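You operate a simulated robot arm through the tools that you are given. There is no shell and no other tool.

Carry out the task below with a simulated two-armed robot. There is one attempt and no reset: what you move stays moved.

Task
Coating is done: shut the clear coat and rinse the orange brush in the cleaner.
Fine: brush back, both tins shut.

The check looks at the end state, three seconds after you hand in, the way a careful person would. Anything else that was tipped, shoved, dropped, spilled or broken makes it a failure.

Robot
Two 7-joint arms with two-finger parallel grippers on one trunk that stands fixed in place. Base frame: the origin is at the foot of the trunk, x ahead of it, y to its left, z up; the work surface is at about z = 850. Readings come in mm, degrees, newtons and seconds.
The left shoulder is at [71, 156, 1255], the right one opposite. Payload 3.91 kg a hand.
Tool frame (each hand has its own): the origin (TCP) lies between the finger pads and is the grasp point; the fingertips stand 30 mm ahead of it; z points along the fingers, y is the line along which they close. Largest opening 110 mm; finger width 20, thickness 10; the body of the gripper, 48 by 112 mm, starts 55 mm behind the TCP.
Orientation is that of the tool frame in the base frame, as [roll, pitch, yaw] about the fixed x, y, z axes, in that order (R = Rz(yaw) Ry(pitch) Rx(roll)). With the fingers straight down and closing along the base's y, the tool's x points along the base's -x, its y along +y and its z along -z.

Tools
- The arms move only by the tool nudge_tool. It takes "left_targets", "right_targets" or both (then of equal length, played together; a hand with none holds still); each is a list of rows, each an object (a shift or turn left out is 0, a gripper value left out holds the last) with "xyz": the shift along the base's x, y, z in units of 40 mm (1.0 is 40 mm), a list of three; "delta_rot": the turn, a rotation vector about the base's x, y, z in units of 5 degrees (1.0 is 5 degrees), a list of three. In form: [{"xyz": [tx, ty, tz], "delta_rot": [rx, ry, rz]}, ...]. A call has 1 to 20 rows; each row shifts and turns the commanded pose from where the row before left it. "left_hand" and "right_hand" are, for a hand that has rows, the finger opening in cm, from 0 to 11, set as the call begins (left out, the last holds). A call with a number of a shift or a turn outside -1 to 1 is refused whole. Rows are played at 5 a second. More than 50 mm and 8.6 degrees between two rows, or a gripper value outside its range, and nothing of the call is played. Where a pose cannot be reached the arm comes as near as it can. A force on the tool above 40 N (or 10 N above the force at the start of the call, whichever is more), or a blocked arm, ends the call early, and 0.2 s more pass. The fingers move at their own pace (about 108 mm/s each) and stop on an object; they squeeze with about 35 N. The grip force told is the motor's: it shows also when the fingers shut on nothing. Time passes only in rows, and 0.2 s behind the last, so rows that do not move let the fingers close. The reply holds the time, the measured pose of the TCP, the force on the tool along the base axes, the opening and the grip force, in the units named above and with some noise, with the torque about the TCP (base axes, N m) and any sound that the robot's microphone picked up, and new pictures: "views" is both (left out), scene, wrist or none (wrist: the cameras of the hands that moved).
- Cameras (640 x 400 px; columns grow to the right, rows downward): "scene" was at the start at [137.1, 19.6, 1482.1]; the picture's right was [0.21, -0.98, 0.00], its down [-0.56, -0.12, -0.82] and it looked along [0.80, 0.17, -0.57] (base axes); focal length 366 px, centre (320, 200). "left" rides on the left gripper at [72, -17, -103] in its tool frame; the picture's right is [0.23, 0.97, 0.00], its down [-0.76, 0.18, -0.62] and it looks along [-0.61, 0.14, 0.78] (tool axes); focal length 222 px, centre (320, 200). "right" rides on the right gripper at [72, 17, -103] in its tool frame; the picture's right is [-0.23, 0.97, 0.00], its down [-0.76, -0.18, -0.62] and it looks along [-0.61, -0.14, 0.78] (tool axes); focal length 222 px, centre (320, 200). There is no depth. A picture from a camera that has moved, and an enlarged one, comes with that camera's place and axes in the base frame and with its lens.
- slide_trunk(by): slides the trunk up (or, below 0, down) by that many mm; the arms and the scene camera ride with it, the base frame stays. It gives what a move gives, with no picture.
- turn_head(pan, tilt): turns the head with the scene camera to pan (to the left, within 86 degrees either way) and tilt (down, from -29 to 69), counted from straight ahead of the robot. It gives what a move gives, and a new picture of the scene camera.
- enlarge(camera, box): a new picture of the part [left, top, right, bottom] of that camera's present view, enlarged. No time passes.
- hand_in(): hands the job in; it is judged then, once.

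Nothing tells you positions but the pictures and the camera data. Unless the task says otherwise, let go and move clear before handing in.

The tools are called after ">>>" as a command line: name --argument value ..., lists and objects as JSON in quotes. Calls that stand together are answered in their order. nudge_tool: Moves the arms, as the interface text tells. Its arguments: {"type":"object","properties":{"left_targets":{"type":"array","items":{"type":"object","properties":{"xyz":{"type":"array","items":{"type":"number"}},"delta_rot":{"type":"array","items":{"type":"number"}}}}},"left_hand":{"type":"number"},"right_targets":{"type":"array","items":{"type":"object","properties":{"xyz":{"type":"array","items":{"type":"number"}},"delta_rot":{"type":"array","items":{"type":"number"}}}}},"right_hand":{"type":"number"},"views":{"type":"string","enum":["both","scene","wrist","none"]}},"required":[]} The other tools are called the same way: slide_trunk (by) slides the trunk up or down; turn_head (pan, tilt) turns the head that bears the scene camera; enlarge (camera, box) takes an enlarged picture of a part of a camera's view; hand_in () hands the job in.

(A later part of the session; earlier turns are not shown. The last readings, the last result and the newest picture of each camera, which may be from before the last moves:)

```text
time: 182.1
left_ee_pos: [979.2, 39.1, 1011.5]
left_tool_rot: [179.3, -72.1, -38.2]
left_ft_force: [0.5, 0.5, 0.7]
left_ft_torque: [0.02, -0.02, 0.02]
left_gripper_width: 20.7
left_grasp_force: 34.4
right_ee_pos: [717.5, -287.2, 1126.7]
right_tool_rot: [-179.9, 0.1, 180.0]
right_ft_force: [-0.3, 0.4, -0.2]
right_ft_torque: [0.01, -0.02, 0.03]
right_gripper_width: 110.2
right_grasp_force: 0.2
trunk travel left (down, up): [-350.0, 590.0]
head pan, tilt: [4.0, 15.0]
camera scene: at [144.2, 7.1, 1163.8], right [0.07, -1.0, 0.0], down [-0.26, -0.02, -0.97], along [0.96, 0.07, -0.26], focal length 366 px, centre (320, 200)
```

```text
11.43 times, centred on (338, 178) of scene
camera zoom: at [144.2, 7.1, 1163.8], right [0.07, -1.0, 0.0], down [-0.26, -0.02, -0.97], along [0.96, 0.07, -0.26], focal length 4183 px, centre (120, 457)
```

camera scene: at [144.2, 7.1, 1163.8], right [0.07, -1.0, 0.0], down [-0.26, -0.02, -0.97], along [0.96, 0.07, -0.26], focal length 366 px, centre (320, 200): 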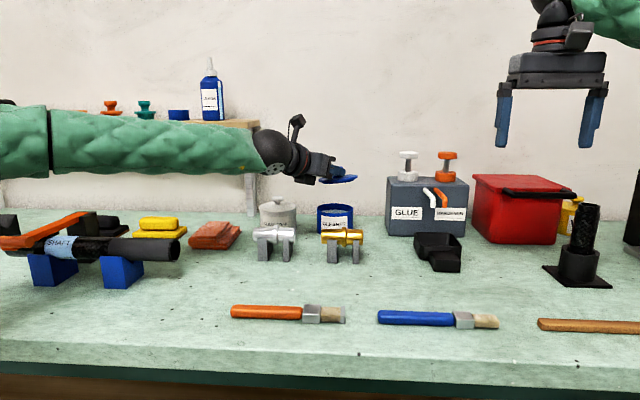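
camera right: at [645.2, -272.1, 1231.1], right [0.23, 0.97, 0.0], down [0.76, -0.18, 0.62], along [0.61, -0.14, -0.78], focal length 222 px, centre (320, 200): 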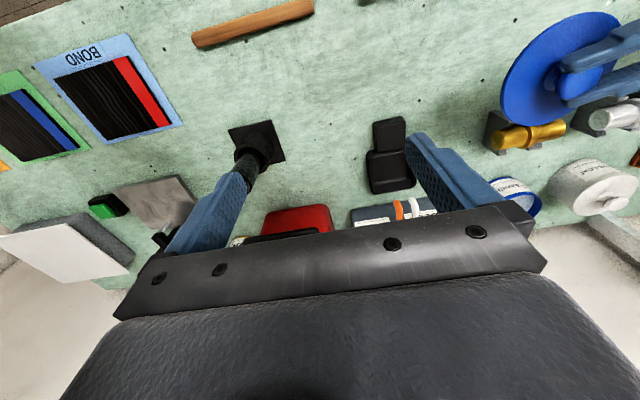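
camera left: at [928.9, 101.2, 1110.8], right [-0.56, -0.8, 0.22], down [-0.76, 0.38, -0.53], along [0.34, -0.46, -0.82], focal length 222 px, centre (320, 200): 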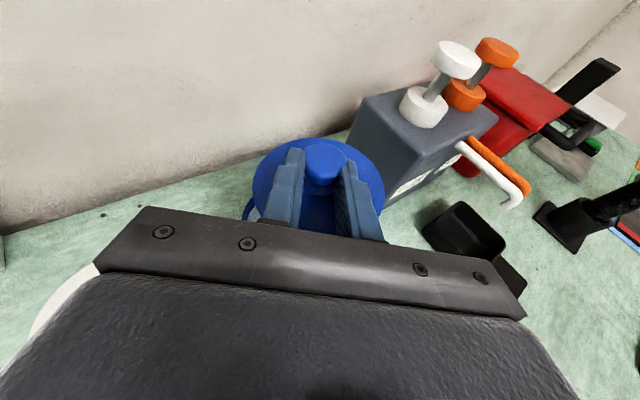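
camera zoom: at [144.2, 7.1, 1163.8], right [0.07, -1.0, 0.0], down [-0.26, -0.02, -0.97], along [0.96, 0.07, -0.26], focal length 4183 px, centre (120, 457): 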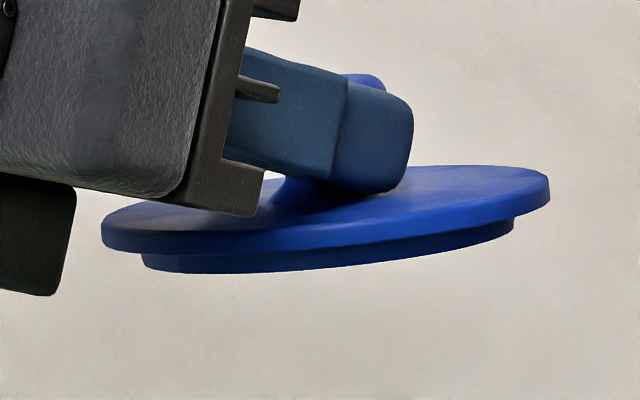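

The lid is rolled about 7.5° around the finger axis. I'll counter-rotate the hand by that amount and re-check.

>>> nudge_tool --left_targets '[{"xyz": [0, 0, 0], "delta_rot": [0.38, -0.32, 0]}, {"xyz": [0, 0, 0], "delta_rot": [0.38, -0.32, 0]}, {"xyz": [0, 0, 0], "delta_rot": [0.38, -0.32, 0]}, {"xyz": [0, 0, 0]}]' --views "wrist"

>>> enlarge --camera "scene" --box '[310, 160, 365, 195]'

>>> enlarge --camera "scene" --box '[290, 150, 390, 240]'

>>> enlarge --camera "left" --box '[200, 100, 440, 260]'

```text
time: 183.1
left_ee_pos: [978.9, 39.8, 1011.5]
left_tool_rot: [-157.4, -71.0, -60.4]
left_ft_force: [0.8, -0.7, -0.9]
left_ft_torque: [-0.01, 0.02, -0.02]
left_gripper_width: 21.0
left_grasp_force: 35.1
right_ee_pos: [718.0, -288.0, 1126.8]
right_tool_rot: [180.0, 0.0, -179.9]
right_ft_force: [0.7, 0.6, -0.8]
right_ft_torque: [0.01, -0.02, -0.02]
right_gripper_width: 109.9
right_grasp_force: 0.0
trunk travel left (down, up): [-350.0, 590.0]
head pan, tilt: [4.0, 15.0]
camera left: at [920.4, 91.1, 1111.9], right [-0.57, -0.82, 0.09], down [-0.71, 0.43, -0.55], along [0.41, -0.38, -0.83], focal length 222 px, centre (320, 200)
```

left: 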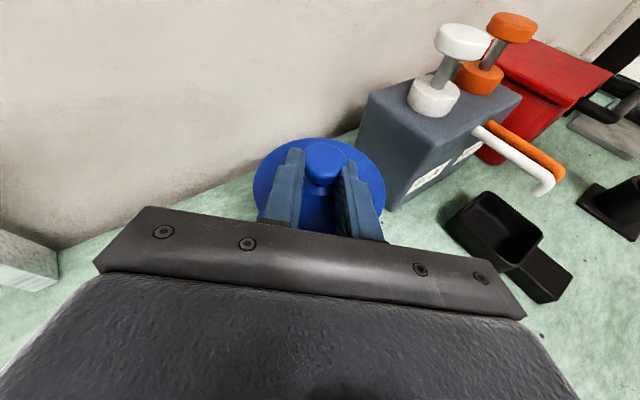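

```text
11.43 times, centred on (338, 178) of scene
camera zoom: at [144.2, 7.1, 1163.9], right [0.07, -1.0, 0.0], down [-0.26, -0.02, -0.97], along [0.96, 0.07, -0.26], focal length 4183 px, centre (120, 457)
```

zoom: 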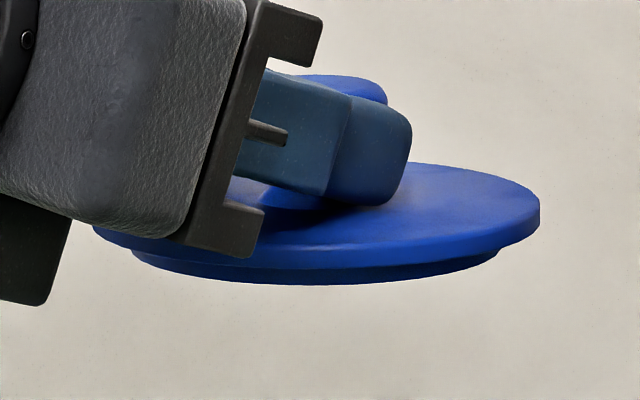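

```text
4.44 times, centred on (340, 195) of scene
camera zoom: at [144.2, 7.1, 1163.9], right [0.07, -1.0, 0.0], down [-0.26, -0.02, -0.97], along [0.96, 0.07, -0.26], focal length 1627 px, centre (231, 222)
```

zoom: 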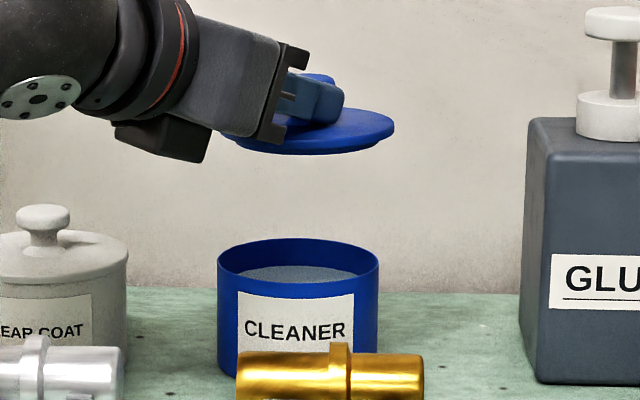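

```text
2.50 times, centred on (320, 180) of left
camera zoom: at [920.4, 91.1, 1111.9], right [-0.57, -0.82, 0.09], down [-0.71, 0.43, -0.55], along [0.41, -0.38, -0.83], focal length 555 px, centre (320, 250)
```

zoom: 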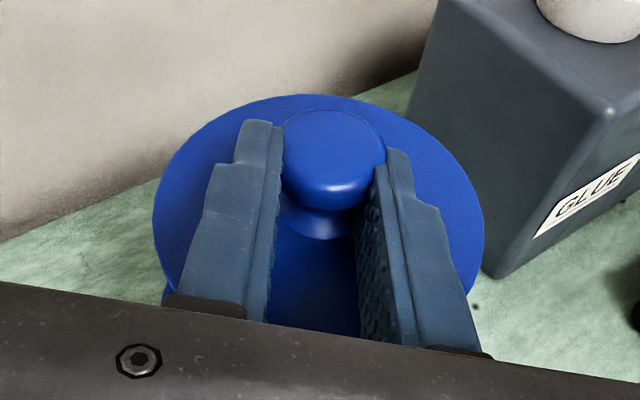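

The lid is now level to within about 1.5°. I'll shift it over the tin and lower the trunk 50 mm so that it hovers about 20 mm above the rim, then compare lid and rim directly.

>>> nudge_tool --left_targets '[{"xyz": [0.2, 0.035, 0]}, {"xyz": [0.175, 0.035, 0]}, {"xyz": [0, 0, 0]}]' --views "none"

>>> slide_trunk --by -50

>>> enlarge --camera "scene" --box '[300, 160, 370, 220]'

>>> enlarge --camera "left" --box '[180, 90, 460, 270]'

```text
time: 183.9
left_ee_pos: [992.6, 42.2, 1011.6]
left_tool_rot: [-157.3, -71.0, -60.5]
left_ft_force: [0.3, 0.8, -1.0]
left_ft_torque: [0.0, 0.0, -0.02]
left_gripper_width: 21.1
left_grasp_force: 34.6
right_ee_pos: [718.0, -288.7, 1127.1]
right_tool_rot: [180.0, 0.0, -180.0]
right_ft_force: [0.4, 0.2, -0.9]
right_ft_torque: [-0.02, 0.0, 0.0]
right_gripper_width: 110.0
right_grasp_force: 0.0
trunk travel left (down, up): [-350.0, 590.0]
head pan, tilt: [4.0, 15.0]
```

```text
time: 184.8
left_ee_pos: [993.1, 42.1, 962.3]
left_tool_rot: [-157.3, -70.9, -60.5]
left_ft_force: [0.3, -0.2, -0.2]
left_ft_torque: [0.01, 0.0, 0.03]
left_gripper_width: 20.9
left_grasp_force: 34.9
right_ee_pos: [717.5, -288.4, 1077.3]
right_tool_rot: [-179.9, -0.1, -180.0]
right_ft_force: [-0.5, 0.3, 0.4]
right_ft_torque: [-0.01, 0.01, -0.01]
right_gripper_width: 109.7
right_grasp_force: 0.0
trunk travel left (down, up): [-300.0, 640.0]
head pan, tilt: [4.0, 15.0]
```

```text
6.67 times, centred on (335, 190) of scene
camera zoom: at [143.7, 7.2, 1114.1], right [0.07, -1.0, 0.0], down [-0.26, -0.02, -0.97], along [0.96, 0.07, -0.26], focal length 2440 px, centre (220, 267)
```

zoom: 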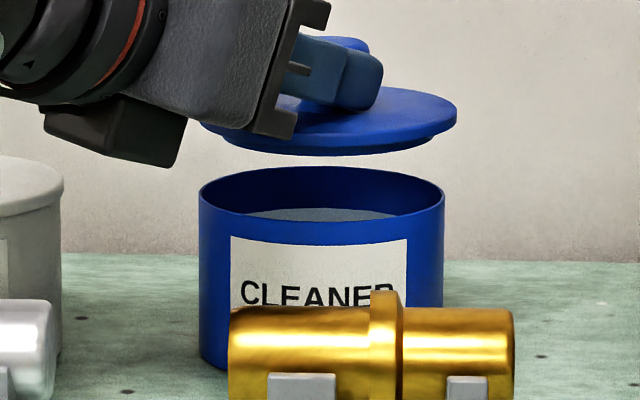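

```text
2.22 times, centred on (320, 180) of left
camera zoom: at [935.0, 93.7, 1062.5], right [-0.57, -0.82, 0.09], down [-0.71, 0.43, -0.55], along [0.41, -0.38, -0.83], focal length 494 px, centre (320, 244)
```

zoom: 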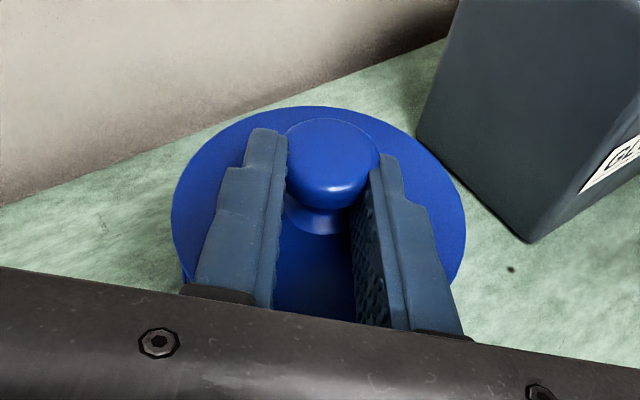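

Sideways the lid is within about 1 mm, but fore-aft is hard to judge from here. I'll use the right hand's camera as a second viewing angle.

>>> enlarge --camera "right" --box '[460, 140, 640, 300]'

```text
2.50 times, centred on (550, 220) of right
camera zoom: at [644.5, -272.1, 1181.7], right [0.23, 0.97, 0.0], down [0.76, -0.18, 0.62], along [0.61, -0.14, -0.78], focal length 555 px, centre (-255, 150)
```

zoom: 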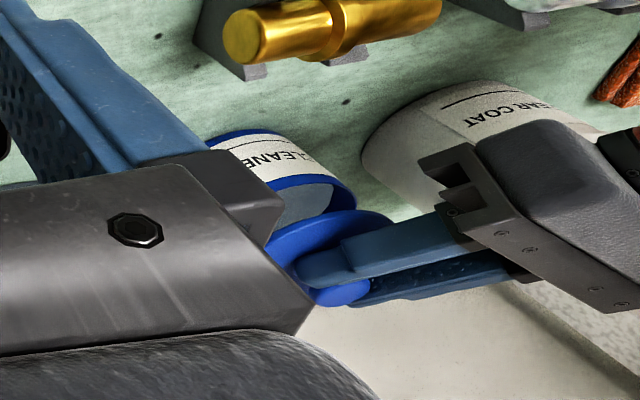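

The tin and lid are partly hidden by the right gripper. I'll shift the right hand up and away a little to clear the view.

>>> nudge_tool --right_targets '[{"xyz": [0, -0.4, 0.8]}, {"xyz": [0, -0.4, 0.8]}, {"xyz": [0, -0.2, 0.6]}, {"xyz": [0, 0, 0]}]' --right_hand 0 --views "wrist"

>>> enlarge --camera "right" --box '[480, 100, 640, 260]'

```text
time: 185.8
left_ee_pos: [992.7, 41.3, 960.6]
left_tool_rot: [-157.4, -70.9, -60.4]
left_ft_force: [0.3, -0.1, -0.1]
left_ft_torque: [0.0, 0.03, 0.03]
left_gripper_width: 20.6
left_grasp_force: 34.9
right_ee_pos: [718.3, -327.1, 1164.7]
right_tool_rot: [179.9, -0.1, -180.0]
right_ft_force: [0.1, 1.2, 0.4]
right_ft_torque: [0.0, 0.0, 0.01]
right_gripper_width: 0.0
right_grasp_force: 35.1
trunk travel left (down, up): [-300.0, 640.0]
head pan, tilt: [4.0, 15.0]
camera right: at [645.5, -312.4, 1269.2], right [0.23, 0.97, 0.0], down [0.76, -0.18, 0.62], along [0.61, -0.14, -0.78], focal length 222 px, centre (320, 200)
```

right: 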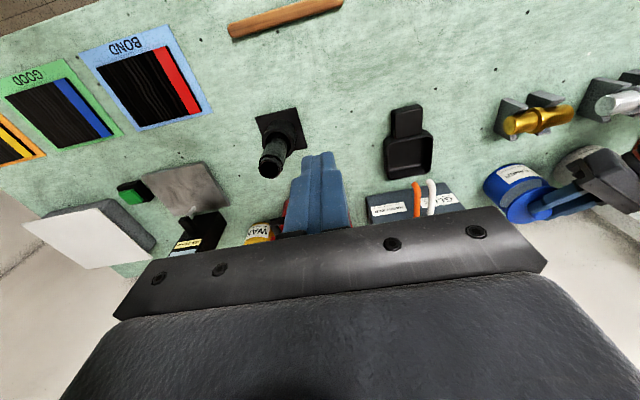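

```text
2.50 times, centred on (560, 180) of right
camera zoom: at [645.5, -312.4, 1269.2], right [0.23, 0.97, 0.0], down [0.76, -0.18, 0.62], along [0.61, -0.14, -0.78], focal length 555 px, centre (-280, 250)
```

zoom: 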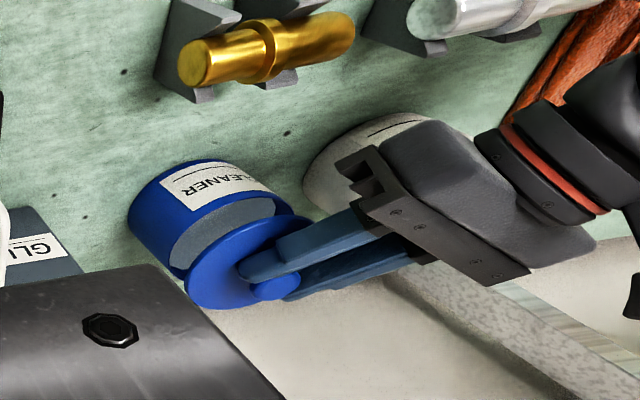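

This is a good side view. I'll zoom in further to compare the lid and rim.

>>> enlarge --camera "right" --box '[475, 155, 565, 230]'

```text
5.33 times, centred on (520, 192) of right
camera zoom: at [645.5, -312.4, 1269.2], right [0.23, 0.97, 0.0], down [0.76, -0.18, 0.62], along [0.61, -0.14, -0.78], focal length 1185 px, centre (-747, 240)
```

zoom: 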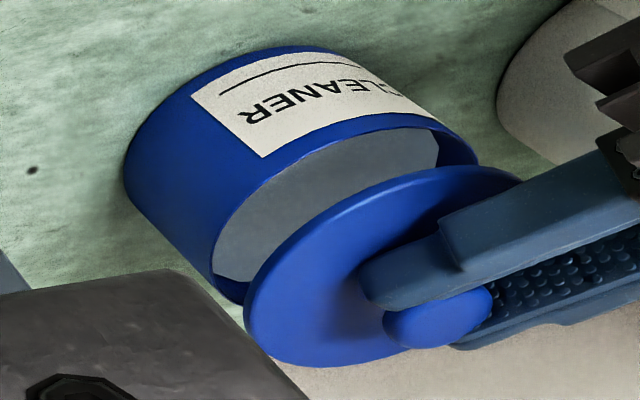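

I'll zoom tighter on this view for a more exact reading.

>>> enlarge --camera "right" --box '[485, 170, 555, 215]'

>>> enlarge --camera "scene" --box '[305, 165, 365, 205]'

```text
8.89 times, centred on (520, 192) of right
camera zoom: at [645.5, -312.4, 1269.2], right [0.23, 0.97, 0.0], down [0.76, -0.18, 0.62], along [0.61, -0.14, -0.78], focal length 1974 px, centre (-1458, 267)
```

zoom: 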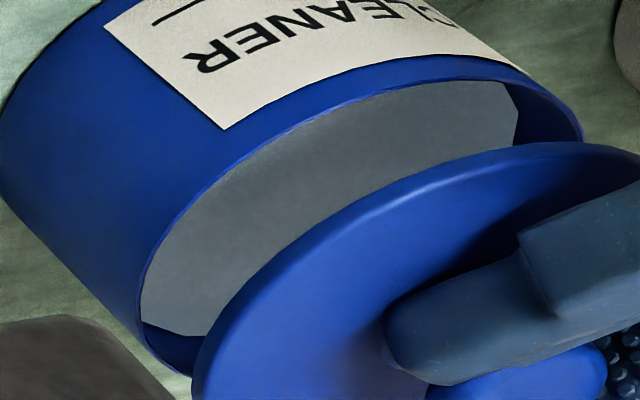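

```text
10.00 times, centred on (335, 185) of scene
camera zoom: at [144.5, 6.9, 1113.8], right [0.07, -1.0, 0.0], down [-0.26, -0.02, -0.97], along [0.96, 0.07, -0.26], focal length 3660 px, centre (170, 350)
```

zoom: 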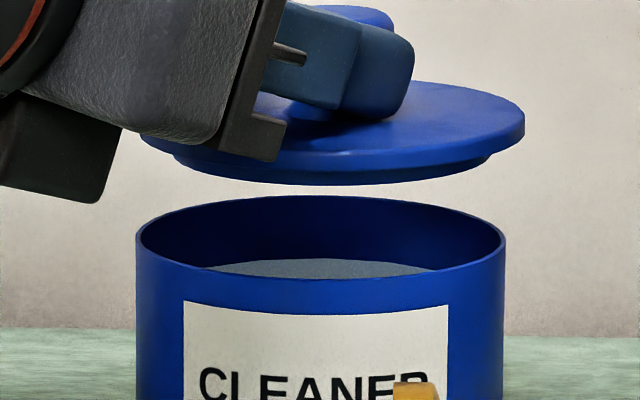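

The second angle shows the lid is centred fore-aft to about 1 mm and 2.4 mm too far right, with a 2° residual tilt. I'll correct both and lower 18 mm.

>>> nudge_tool --left_targets '[{"xyz": [0, 0.04, 0], "delta_rot": [0.35, 0, 0]}, {"xyz": [0, 0, -0.15]}, {"xyz": [0, 0, -0.15]}, {"xyz": [0, 0, -0.15]}, {"xyz": [0, 0, 0]}]' --views "none"

>>> enlarge --camera "right" --box '[485, 170, 555, 215]'

>>> enlarge --camera "scene" --box '[305, 165, 365, 205]'

```text
time: 187.0
left_ee_pos: [993.8, 43.8, 942.2]
left_tool_rot: [-154.9, -69.4, -62.7]
left_ft_force: [-0.5, 1.2, -0.2]
left_ft_torque: [0.01, -0.01, 0.03]
left_gripper_width: 20.6
left_grasp_force: 34.6
right_ee_pos: [717.0, -327.4, 1165.1]
right_tool_rot: [180.0, 0.0, 180.0]
right_ft_force: [0.4, 0.0, 0.0]
right_ft_torque: [-0.02, -0.01, 0.0]
right_gripper_width: 0.0
right_grasp_force: 34.6
trunk travel left (down, up): [-300.0, 640.0]
head pan, tilt: [4.0, 15.0]
```

```text
8.89 times, centred on (520, 192) of right
camera zoom: at [645.1, -311.9, 1269.5], right [0.23, 0.97, 0.0], down [0.76, -0.18, 0.62], along [0.61, -0.14, -0.78], focal length 1974 px, centre (-1458, 267)
```

zoom: 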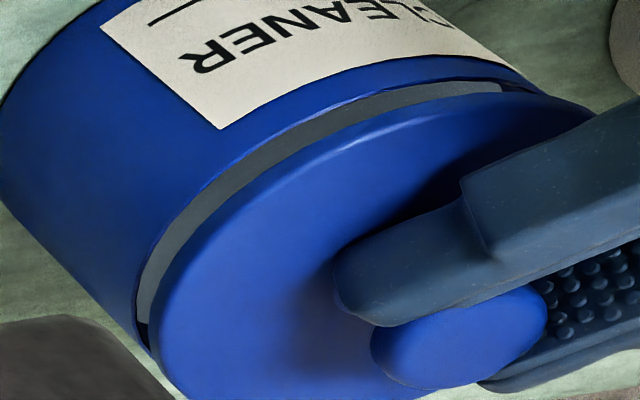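

```text
10.00 times, centred on (335, 185) of scene
camera zoom: at [144.1, 7.1, 1113.9], right [0.07, -1.0, 0.0], down [-0.26, -0.02, -0.97], along [0.96, 0.07, -0.26], focal length 3660 px, centre (170, 350)
```

zoom: 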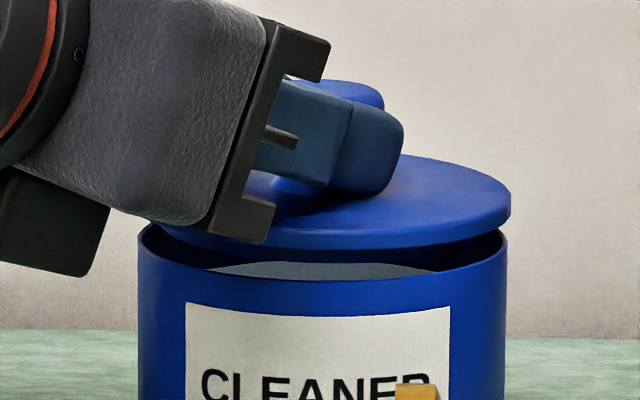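

The lid is concentric with the rim and 6–7 mm above it. I'll lower in 2 mm steps and watch the force.

>>> nudge_tool --left_targets '[{"xyz": [0, 0, -0.05]}, {"xyz": [0, 0, -0.05]}, {"xyz": [0, 0, 0]}]' --views "none"

>>> enlarge --camera "right" --box '[485, 170, 555, 215]'

>>> enlarge --camera "scene" --box '[305, 165, 365, 205]'

```text
time: 187.8
left_ee_pos: [994.3, 43.6, 938.9]
left_tool_rot: [-154.9, -69.4, -62.7]
left_ft_force: [-0.2, -0.3, -0.1]
left_ft_torque: [0.01, 0.03, 0.0]
left_gripper_width: 20.9
left_grasp_force: 34.5
right_ee_pos: [718.0, -329.7, 1164.3]
right_tool_rot: [-180.0, 0.0, -180.0]
right_ft_force: [0.2, -0.8, 0.6]
right_ft_torque: [-0.02, 0.06, -0.01]
right_gripper_width: 0.0
right_grasp_force: 35.0
trunk travel left (down, up): [-300.0, 640.0]
head pan, tilt: [4.0, 15.0]
```

```text
8.89 times, centred on (520, 192) of right
camera zoom: at [645.1, -311.9, 1269.5], right [0.23, 0.97, 0.0], down [0.76, -0.18, 0.62], along [0.61, -0.14, -0.78], focal length 1974 px, centre (-1458, 267)
```

zoom: 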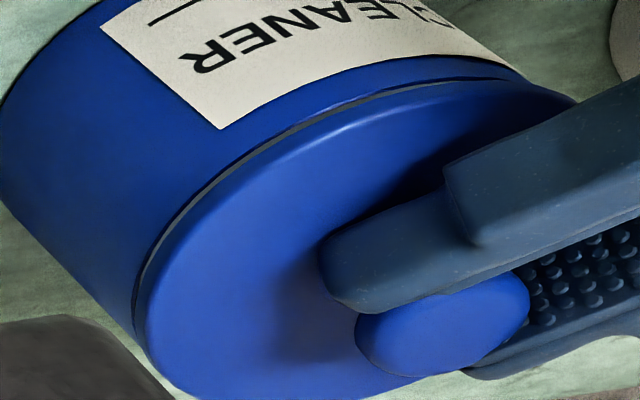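

```text
10.00 times, centred on (335, 185) of scene
camera zoom: at [144.2, 7.1, 1113.9], right [0.07, -1.0, 0.0], down [-0.26, -0.02, -0.97], along [0.96, 0.07, -0.26], focal length 3660 px, centre (170, 350)
```

zoom: 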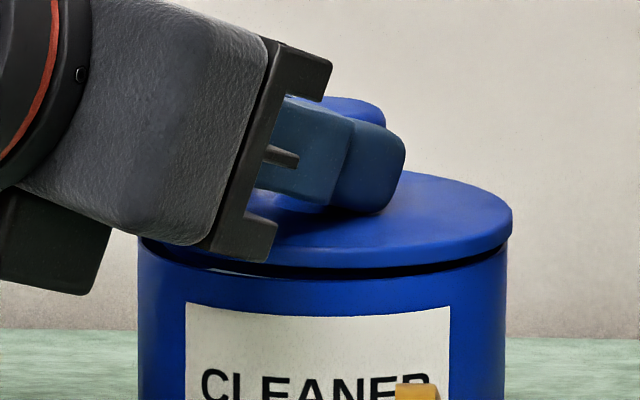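

The plug is entering the rim evenly with no force yet. I'll continue down in small steps.

>>> nudge_tool --left_targets '[{"xyz": [0, 0, -0.04]}, {"xyz": [0, 0, -0.04]}, {"xyz": [0, 0, 0]}]' --views "none"

>>> enlarge --camera "right" --box '[485, 170, 555, 215]'

>>> enlarge --camera "scene" --box '[305, 165, 365, 205]'

```text
time: 188.6
left_ee_pos: [993.5, 43.3, 935.6]
left_tool_rot: [-154.9, -69.3, -62.6]
left_ft_force: [0.4, -0.2, 1.5]
left_ft_torque: [-0.06, 0.01, 0.02]
left_gripper_width: 20.6
left_grasp_force: 34.5
right_ee_pos: [717.7, -328.2, 1164.9]
right_tool_rot: [-179.9, 0.0, -180.0]
right_ft_force: [-0.7, -0.4, -0.1]
right_ft_torque: [0.05, 0.01, 0.0]
right_gripper_width: 0.1
right_grasp_force: 35.1
trunk travel left (down, up): [-300.0, 640.0]
head pan, tilt: [4.0, 15.0]
```

```text
8.89 times, centred on (520, 192) of right
camera zoom: at [645.0, -311.9, 1269.5], right [0.23, 0.97, 0.0], down [0.76, -0.18, 0.62], along [0.61, -0.14, -0.78], focal length 1974 px, centre (-1458, 267)
```

zoom: 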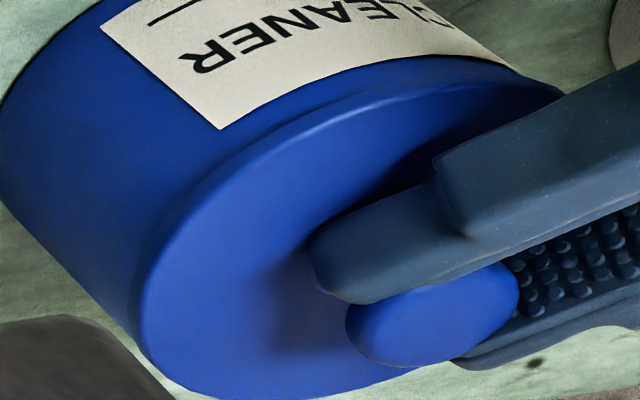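

```text
10.00 times, centred on (335, 185) of scene
camera zoom: at [144.1, 7.1, 1113.9], right [0.07, -1.0, 0.0], down [-0.26, -0.02, -0.97], along [0.96, 0.07, -0.26], focal length 3660 px, centre (170, 350)
```

zoom: 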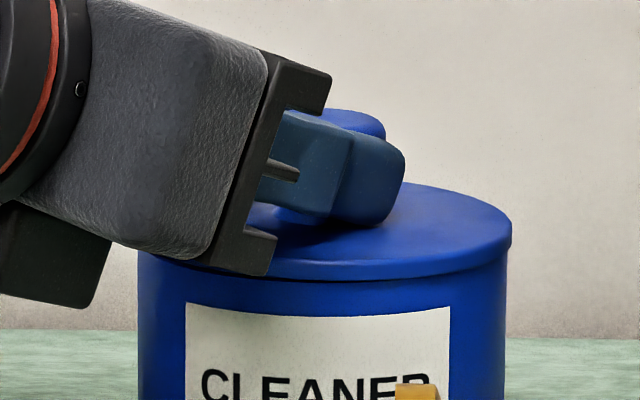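

The lid is flush on the rim with first contact. I'll press a little further to snap it shut.

>>> nudge_tool --left_targets '[{"xyz": [0, 0, -0.03]}, {"xyz": [0, 0, -0.03]}, {"xyz": [0, 0, 0]}]' --views "none"

```text
time: 189.4
left_ee_pos: [992.8, 43.4, 935.3]
left_tool_rot: [-154.8, -69.5, -62.9]
left_ft_force: [2.4, 1.1, 8.8]
left_ft_torque: [-0.34, -0.28, 0.07]
left_gripper_width: 20.8
left_grasp_force: 35.1
right_ee_pos: [716.9, -326.7, 1164.6]
right_tool_rot: [-180.0, 0.0, 179.9]
right_ft_force: [0.8, 0.4, 0.3]
right_ft_torque: [0.05, 0.03, -0.01]
right_gripper_width: 0.0
right_grasp_force: 34.8
trunk travel left (down, up): [-300.0, 640.0]
head pan, tilt: [4.0, 15.0]
```

No snap yet at 9 N through the tilted grip. I'll ease off, open the fingers and let it settle, then press squarely on the knob instead.

>>> nudge_tool --left_targets '[{"xyz": [0, 0, 0.05]}, {"xyz": [0, 0, 0]}]' --views "none"

>>> nudge_tool --left_targets '[{"xyz": [0, 0, 0]}, {"xyz": [0, 0, 0]}, {"xyz": [0, 0, 0]}]' --left_hand 6 --views "wrist"

>>> enlarge --camera "right" --box '[485, 170, 555, 215]'

>>> enlarge --camera "scene" --box '[305, 165, 365, 205]'

```text
time: 190.0
left_ee_pos: [992.7, 44.0, 935.3]
left_tool_rot: [-155.0, -69.5, -62.7]
left_ft_force: [-1.2, 1.6, 2.4]
left_ft_torque: [-0.09, 0.0, -0.03]
left_gripper_width: 20.8
left_grasp_force: 35.1
right_ee_pos: [717.8, -327.5, 1164.2]
right_tool_rot: [179.9, 0.0, 180.0]
right_ft_force: [-0.2, -0.6, 0.0]
right_ft_torque: [0.01, -0.03, 0.0]
right_gripper_width: 0.0
right_grasp_force: 34.8
trunk travel left (down, up): [-300.0, 640.0]
head pan, tilt: [4.0, 15.0]
```

```text
time: 190.8
left_ee_pos: [991.9, 43.5, 936.6]
left_tool_rot: [-154.7, -69.5, -62.8]
left_ft_force: [1.3, 3.1, 10.6]
left_ft_torque: [-0.39, -0.04, 0.06]
left_gripper_width: 57.7
left_grasp_force: 0.0
right_ee_pos: [717.2, -327.6, 1165.2]
right_tool_rot: [-180.0, 0.0, 180.0]
right_ft_force: [-1.1, -0.2, 0.0]
right_ft_torque: [0.0, -0.04, 0.0]
right_gripper_width: 0.1
right_grasp_force: 34.6
trunk travel left (down, up): [-300.0, 640.0]
head pan, tilt: [4.0, 15.0]
camera left: at [934.5, 92.5, 1038.8], right [-0.57, -0.82, 0.07], down [-0.71, 0.45, -0.54], along [0.41, -0.36, -0.84], focal length 222 px, centre (320, 200)
```

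left: 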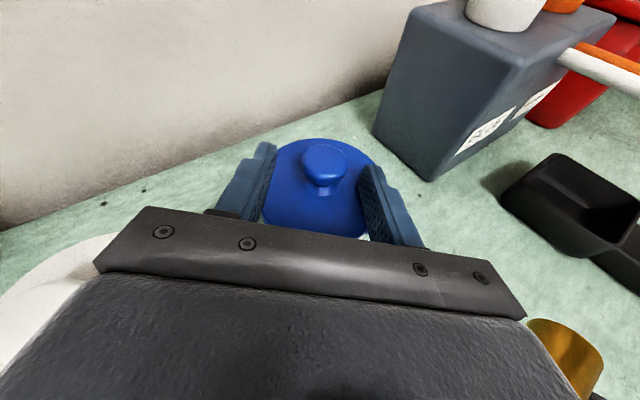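

```text
8.89 times, centred on (520, 192) of right
camera zoom: at [644.2, -311.6, 1270.1], right [0.23, 0.97, 0.0], down [0.76, -0.18, 0.62], along [0.61, -0.14, -0.78], focal length 1974 px, centre (-1458, 267)
```

zoom: 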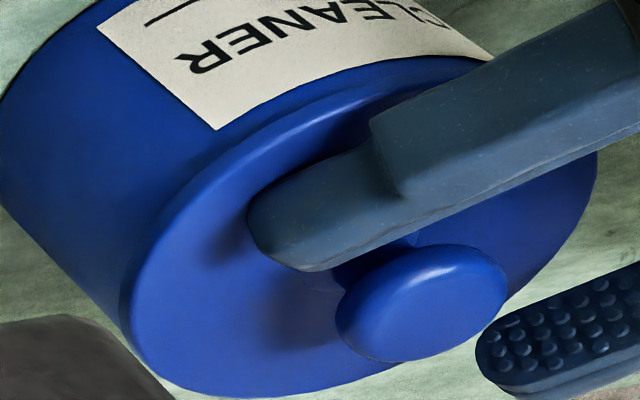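

```text
10.00 times, centred on (335, 185) of scene
camera zoom: at [143.4, 7.3, 1114.0], right [0.07, -1.0, 0.0], down [-0.26, -0.02, -0.97], along [0.96, 0.07, -0.26], focal length 3660 px, centre (170, 350)
```

zoom: 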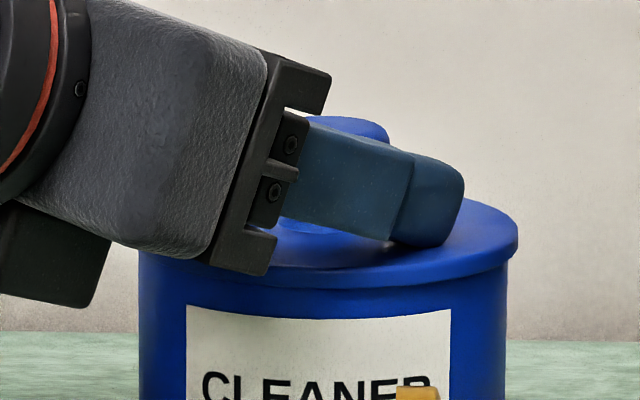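

One open finger is resting on the lid because the hand is rolled. I'll raise it straight up, unroll the hand, and look at the lid.

>>> nudge_tool --left_targets '[{"xyz": [0, 0, 0.2]}, {"xyz": [0, 0, 0.3]}, {"xyz": [0, 0, 0.4]}, {"xyz": [0, 0, 0]}]' --views "none"

>>> enlarge --camera "right" --box '[485, 170, 555, 215]'

>>> enlarge --camera "scene" --box '[305, 165, 365, 205]'

```text
time: 191.8
left_ee_pos: [994.8, 43.4, 971.7]
left_tool_rot: [-154.9, -69.4, -62.7]
left_ft_force: [0.3, 0.0, 0.0]
left_ft_torque: [0.03, 0.0, 0.02]
left_gripper_width: 60.3
left_grasp_force: 0.0
right_ee_pos: [717.7, -327.0, 1164.1]
right_tool_rot: [-179.9, -0.1, -180.0]
right_ft_force: [-0.7, 0.2, 1.0]
right_ft_torque: [-0.02, -0.01, -0.02]
right_gripper_width: 0.1
right_grasp_force: 35.2
trunk travel left (down, up): [-300.0, 640.0]
head pan, tilt: [4.0, 15.0]
heard: snap
```

```text
8.89 times, centred on (520, 192) of right
camera zoom: at [645.2, -311.9, 1269.4], right [0.23, 0.97, 0.0], down [0.76, -0.18, 0.62], along [0.61, -0.14, -0.78], focal length 1974 px, centre (-1458, 267)
```

zoom: 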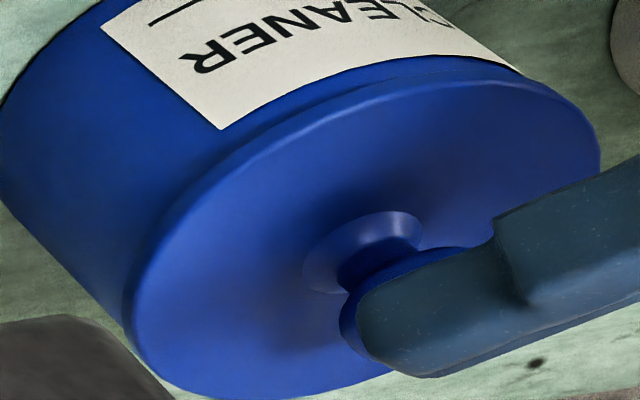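

```text
10.00 times, centred on (335, 185) of scene
camera zoom: at [144.2, 7.1, 1113.8], right [0.07, -1.0, 0.0], down [-0.26, -0.02, -0.97], along [0.96, 0.07, -0.26], focal length 3660 px, centre (170, 350)
```

zoom: 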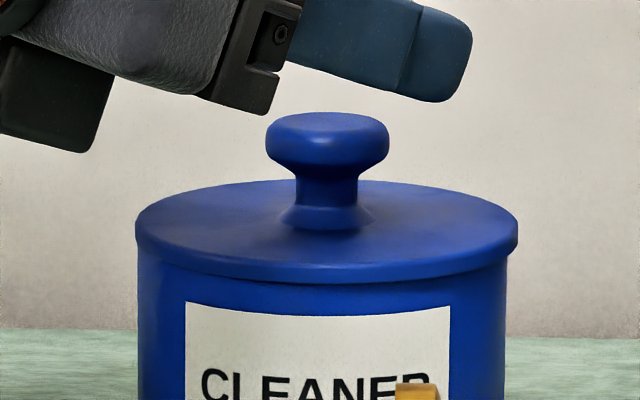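

Another snap was heard as the lid settled, and it sits level and flush. To be sure it's fully shut I'll raise further, unroll the hand, close the fingers and press squarely on the knob.

>>> nudge_tool --left_targets '[{"xyz": [0, 0, 0.5]}, {"xyz": [0, -0.03, 0.3], "delta_rot": [-0.5, 0.32, 0]}, {"xyz": [0, -0.03, 0], "delta_rot": [-0.5, 0.32, 0]}, {"xyz": [0, -0.03, 0], "delta_rot": [-0.49, 0.32, 0]}, {"xyz": [0, 0, 0], "delta_rot": [-0.5, -0.63, 0]}, {"xyz": [0, 0, 0], "delta_rot": [-0.5, -0.63, 0]}, {"xyz": [0, 0, 0]}]' --left_hand 0 --views "both"

>>> enlarge --camera "scene" --box '[250, 140, 390, 240]'

```text
time: 193.4
left_ee_pos: [992.4, 39.1, 1005.0]
left_tool_rot: [179.2, -80.2, -38.1]
left_ft_force: [0.6, 0.2, -0.3]
left_ft_torque: [-0.02, -0.04, -0.02]
left_gripper_width: 0.2
left_grasp_force: 35.3
right_ee_pos: [717.8, -328.5, 1165.4]
right_tool_rot: [-180.0, 0.0, 180.0]
right_ft_force: [0.4, -0.5, 0.1]
right_ft_torque: [-0.04, 0.01, 0.0]
right_gripper_width: 0.0
right_grasp_force: 35.2
trunk travel left (down, up): [-300.0, 640.0]
head pan, tilt: [4.0, 15.0]
camera scene: at [143.9, 7.0, 1114.0], right [0.07, -1.0, 0.0], down [-0.26, -0.02, -0.97], along [0.96, 0.07, -0.26], focal length 366 px, centre (320, 200)
camera left: at [933.2, 109.6, 1091.4], right [-0.58, -0.78, 0.23], down [-0.69, 0.33, -0.64], along [0.43, -0.53, -0.73], focal length 222 px, centre (320, 200)
```

scene: 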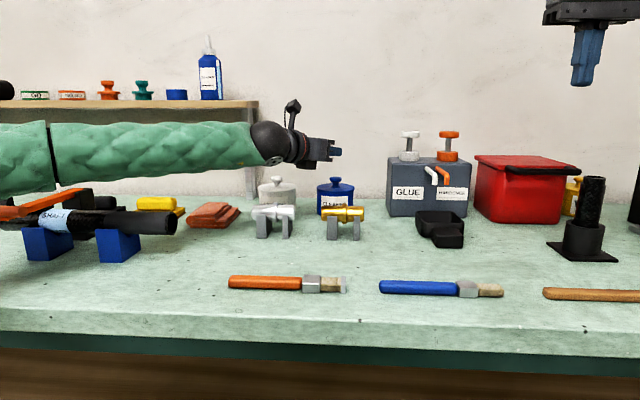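
left: 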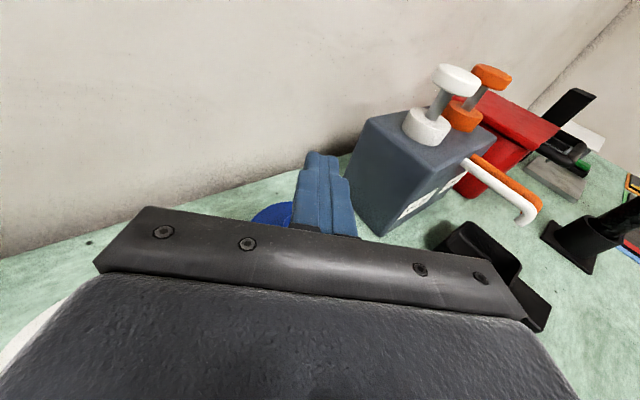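

```text
4.00 times, centred on (320, 190) of scene
camera zoom: at [143.9, 7.0, 1114.0], right [0.07, -1.0, 0.0], down [-0.26, -0.02, -0.97], along [0.96, 0.07, -0.26], focal length 1464 px, centre (320, 240)
```

zoom: 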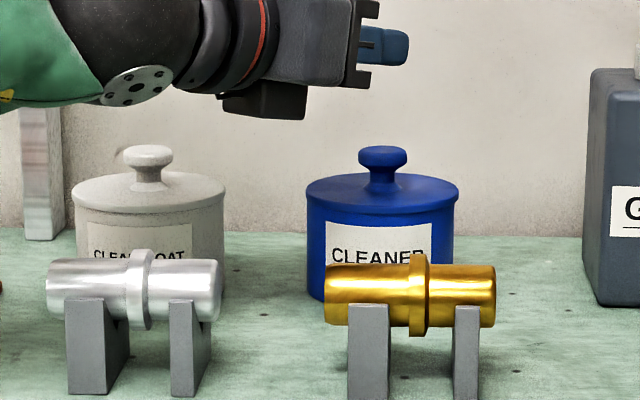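

Both lids sit level on their tins and the fingers are closed above the cleaner's knob. I'll come down and press it gently.

>>> nudge_tool --left_targets '[{"xyz": [0.06, 0.025, -0.4]}, {"xyz": [0, 0, -0.4]}, {"xyz": [0, 0, -0.2]}, {"xyz": [0, 0, 0]}]' --views "none"

>>> nudge_tool --left_targets '[{"xyz": [0, 0, -0.06]}, {"xyz": [0, 0, -0.06]}, {"xyz": [0, 0, 0]}]' --views "none"

>>> enlarge --camera "scene" --box '[290, 150, 390, 230]'

```text
time: 194.4
left_ee_pos: [995.6, 39.9, 963.7]
left_tool_rot: [179.1, -80.2, -38.2]
left_ft_force: [-0.3, -0.5, 0.2]
left_ft_torque: [0.02, 0.01, 0.01]
left_gripper_width: 0.0
left_grasp_force: 35.2
right_ee_pos: [718.6, -327.6, 1164.4]
right_tool_rot: [-179.9, 0.0, -180.0]
right_ft_force: [-0.2, 0.0, 0.6]
right_ft_torque: [0.0, 0.0, 0.0]
right_gripper_width: 0.0
right_grasp_force: 35.2
trunk travel left (down, up): [-300.0, 640.0]
head pan, tilt: [4.0, 15.0]
```

```text
time: 195.2
left_ee_pos: [995.3, 41.2, 959.1]
left_tool_rot: [179.1, -80.2, -38.2]
left_ft_force: [0.0, 0.0, 0.4]
left_ft_torque: [0.01, 0.0, -0.01]
left_gripper_width: 0.0
left_grasp_force: 34.4
right_ee_pos: [717.0, -328.1, 1165.3]
right_tool_rot: [-179.9, 0.0, -180.0]
right_ft_force: [0.0, -0.1, 0.7]
right_ft_torque: [-0.01, 0.01, -0.01]
right_gripper_width: 0.2
right_grasp_force: 34.9
trunk travel left (down, up): [-300.0, 640.0]
head pan, tilt: [4.0, 15.0]
```

```text
5.00 times, centred on (340, 190) of scene
camera zoom: at [144.2, 7.1, 1113.9], right [0.07, -1.0, 0.0], down [-0.26, -0.02, -0.97], along [0.96, 0.07, -0.26], focal length 1830 px, centre (220, 250)
```

zoom: 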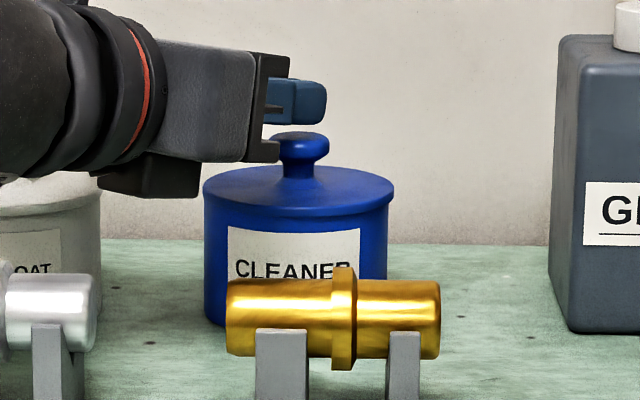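

A few millimetres remain to the knob. I'll keep pressing down in small steps.

>>> nudge_tool --left_targets '[{"xyz": [0, 0, -0.05]}, {"xyz": [0, 0, -0.05]}, {"xyz": [0, 0, 0]}]' --views "none"

>>> nudge_tool --left_targets '[{"xyz": [0, 0, -0.04]}, {"xyz": [0, 0, -0.04]}, {"xyz": [0, 0, 0]}]' --views "none"

```text
time: 196.0
left_ee_pos: [996.8, 41.2, 954.6]
left_tool_rot: [179.1, -80.1, -38.1]
left_ft_force: [-0.4, 0.2, 0.5]
left_ft_torque: [0.0, -0.01, 0.01]
left_gripper_width: 0.3
left_grasp_force: 34.7
right_ee_pos: [716.3, -327.9, 1164.4]
right_tool_rot: [-180.0, 0.0, -180.0]
right_ft_force: [0.3, 0.7, -0.1]
right_ft_torque: [-0.01, 0.02, -0.03]
right_gripper_width: 0.0
right_grasp_force: 34.6
trunk travel left (down, up): [-300.0, 640.0]
head pan, tilt: [4.0, 15.0]
```

```text
time: 196.8
left_ee_pos: [995.5, 40.5, 952.6]
left_tool_rot: [179.4, -80.4, -38.3]
left_ft_force: [3.2, 0.6, 9.9]
left_ft_torque: [-0.16, -0.27, 0.07]
left_gripper_width: 0.0
left_grasp_force: 35.3
right_ee_pos: [716.9, -328.5, 1165.6]
right_tool_rot: [-180.0, -0.1, 179.9]
right_ft_force: [-1.0, -0.5, 0.1]
right_ft_torque: [0.01, 0.03, 0.01]
right_gripper_width: 0.0
right_grasp_force: 35.1
trunk travel left (down, up): [-300.0, 640.0]
head pan, tilt: [4.0, 15.0]
```

About 10 N on the knob at the same height as the shut clear coat, and no further snap, which suggests it's already closed. I'll press slightly harder once to be sure.

>>> nudge_tool --left_targets '[{"xyz": [0, 0, -0.04]}, {"xyz": [0, 0, -0.03]}, {"xyz": [0, 0, 0]}]' --views "none"

>>> enlarge --camera "scene" --box '[290, 150, 390, 230]'

```text
time: 197.6
left_ee_pos: [993.7, 41.6, 953.4]
left_tool_rot: [179.6, -80.4, -38.6]
left_ft_force: [9.1, -1.4, 26.6]
left_ft_torque: [-0.47, -0.71, 0.15]
left_gripper_width: 0.1
left_grasp_force: 35.0
right_ee_pos: [715.8, -328.6, 1166.4]
right_tool_rot: [180.0, 0.1, 180.0]
right_ft_force: [-0.3, -0.4, 0.9]
right_ft_torque: [0.01, -0.02, 0.0]
right_gripper_width: 0.3
right_grasp_force: 35.4
trunk travel left (down, up): [-300.0, 640.0]
head pan, tilt: [4.0, 15.0]
```

```text
5.00 times, centred on (340, 190) of scene
camera zoom: at [142.7, 7.0, 1114.3], right [0.07, -1.0, 0.0], down [-0.26, -0.02, -0.97], along [0.96, 0.07, -0.26], focal length 1830 px, centre (220, 250)
```

zoom: 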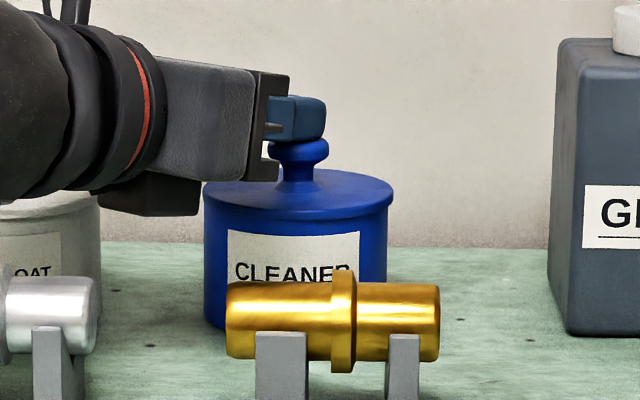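

At 27 N the lid stays put with no further snap, so the cleaner is shut. I'll lift off straight up and retreat to open space.

>>> nudge_tool --left_targets '[{"xyz": [0, 0, 0.1]}, {"xyz": [0, 0, 0.3]}, {"xyz": [0, 0, 0.6]}, {"xyz": [-0.3, 0.1, 0.8]}, {"xyz": [-0.6, 0.2, 0.6]}, {"xyz": [-0.8, 0.2, 0.4]}, {"xyz": [-0.8, 0.2, 0.3]}, {"xyz": [-0.8, 0.2, 0.3]}, {"xyz": [-0.8, 0.2, 0]}, {"xyz": [0, 0, 0]}]' --views "both"

>>> enlarge --camera "scene" --box '[240, 150, 380, 250]'

>>> enlarge --camera "right" --box '[485, 150, 640, 230]'

```text
time: 199.8
left_ee_pos: [832.2, 86.0, 1084.4]
left_tool_rot: [179.2, -80.2, -38.2]
left_ft_force: [-0.2, 0.4, -0.9]
left_ft_torque: [0.0, -0.03, -0.01]
left_gripper_width: 0.0
left_grasp_force: 35.4
right_ee_pos: [717.8, -328.1, 1165.1]
right_tool_rot: [-179.9, -0.1, 180.0]
right_ft_force: [-1.8, 0.2, -1.0]
right_ft_torque: [0.03, 0.0, -0.02]
right_gripper_width: 0.0
right_grasp_force: 35.6
trunk travel left (down, up): [-300.0, 640.0]
head pan, tilt: [4.0, 15.0]
camera scene: at [144.3, 7.0, 1113.8], right [0.07, -1.0, 0.0], down [-0.26, -0.02, -0.97], along [0.96, 0.07, -0.26], focal length 366 px, centre (320, 200)
camera left: at [772.2, 155.5, 1172.1], right [-0.58, -0.78, 0.23], down [-0.69, 0.33, -0.64], along [0.43, -0.53, -0.73], focal length 222 px, centre (320, 200)
```

scene: 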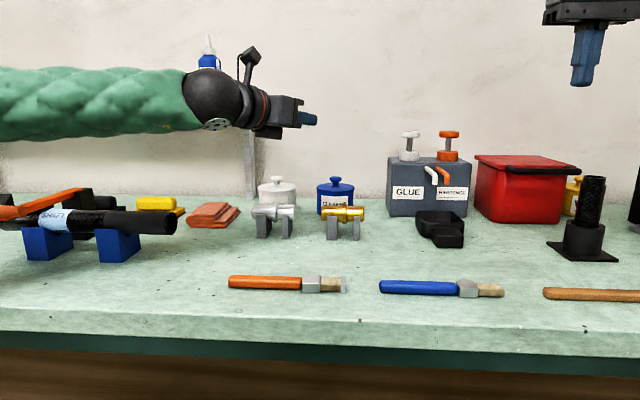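
left: 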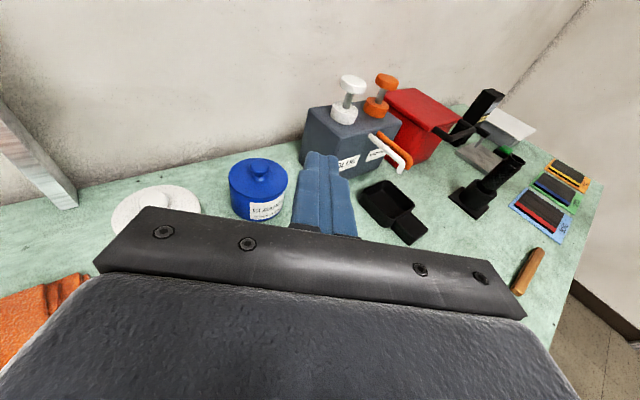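

```text
4.00 times, centred on (310, 200) of scene
camera zoom: at [144.3, 7.0, 1113.8], right [0.07, -1.0, 0.0], down [-0.26, -0.02, -0.97], along [0.96, 0.07, -0.26], focal length 1464 px, centre (360, 200)
```

zoom: 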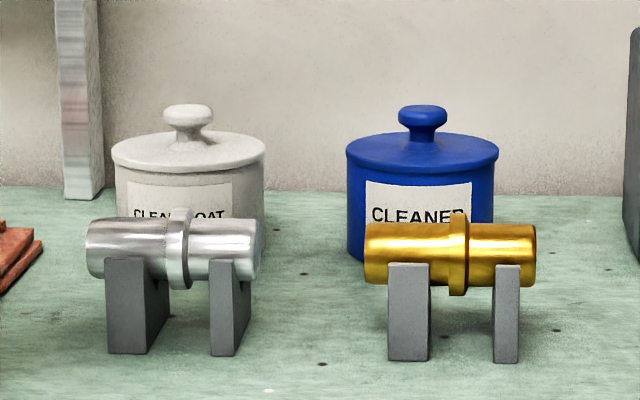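

```text
4.13 times, centred on (562, 190) of right
camera zoom: at [645.4, -312.2, 1269.2], right [0.23, 0.97, 0.0], down [0.76, -0.18, 0.62], along [0.61, -0.14, -0.78], focal length 917 px, centre (-681, 241)
```

zoom: 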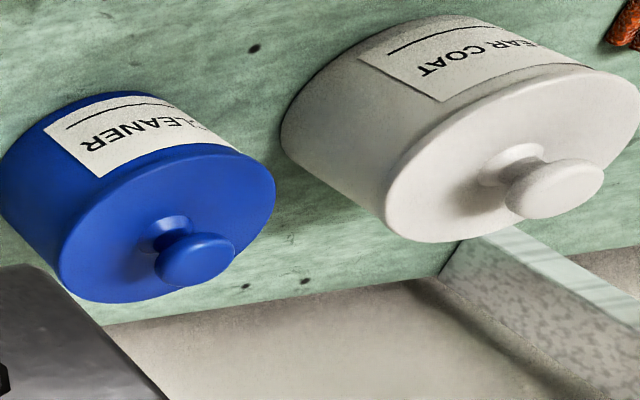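

Both tins are shut and level, and the brush is back. I'll bring the trunk and head back to their starting positions so I can compare the whole scene with the first picture.

>>> slide_trunk --by 400

>>> turn_head --pan 12.3 --tilt 34.9

```text
time: 203.6
left_ee_pos: [832.3, 86.1, 1485.1]
left_tool_rot: [179.0, -80.2, -38.1]
left_ft_force: [-0.5, 0.0, 0.7]
left_ft_torque: [-0.01, 0.02, -0.02]
left_gripper_width: 0.0
left_grasp_force: 35.1
right_ee_pos: [718.0, -328.6, 1565.4]
right_tool_rot: [-179.9, -0.1, 180.0]
right_ft_force: [-0.5, -0.5, -0.6]
right_ft_torque: [0.01, 0.01, 0.0]
right_gripper_width: 0.0
right_grasp_force: 35.1
trunk travel left (down, up): [-700.0, 240.0]
head pan, tilt: [4.0, 15.0]
```

```text
time: 204.5
left_ee_pos: [831.6, 86.1, 1485.7]
left_tool_rot: [179.1, -80.2, -38.1]
left_ft_force: [0.4, 0.9, -0.1]
left_ft_torque: [0.01, 0.01, -0.04]
left_gripper_width: 0.0
left_grasp_force: 35.2
right_ee_pos: [717.6, -328.0, 1564.0]
right_tool_rot: [-180.0, 0.1, -180.0]
right_ft_force: [0.3, -0.4, 0.6]
right_ft_torque: [0.02, -0.02, 0.02]
right_gripper_width: 0.0
right_grasp_force: 34.7
trunk travel left (down, up): [-700.0, 240.0]
head pan, tilt: [12.3, 34.9]
camera scene: at [137.2, 19.4, 1482.1], right [0.21, -0.98, 0.0], down [-0.56, -0.12, -0.82], along [0.8, 0.17, -0.57], focal length 366 px, centre (320, 200)
```

scene: 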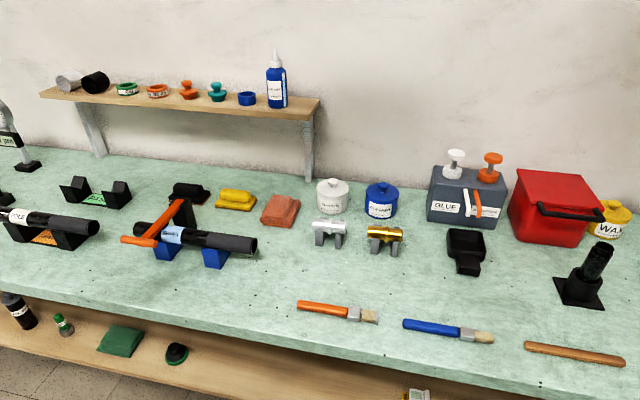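

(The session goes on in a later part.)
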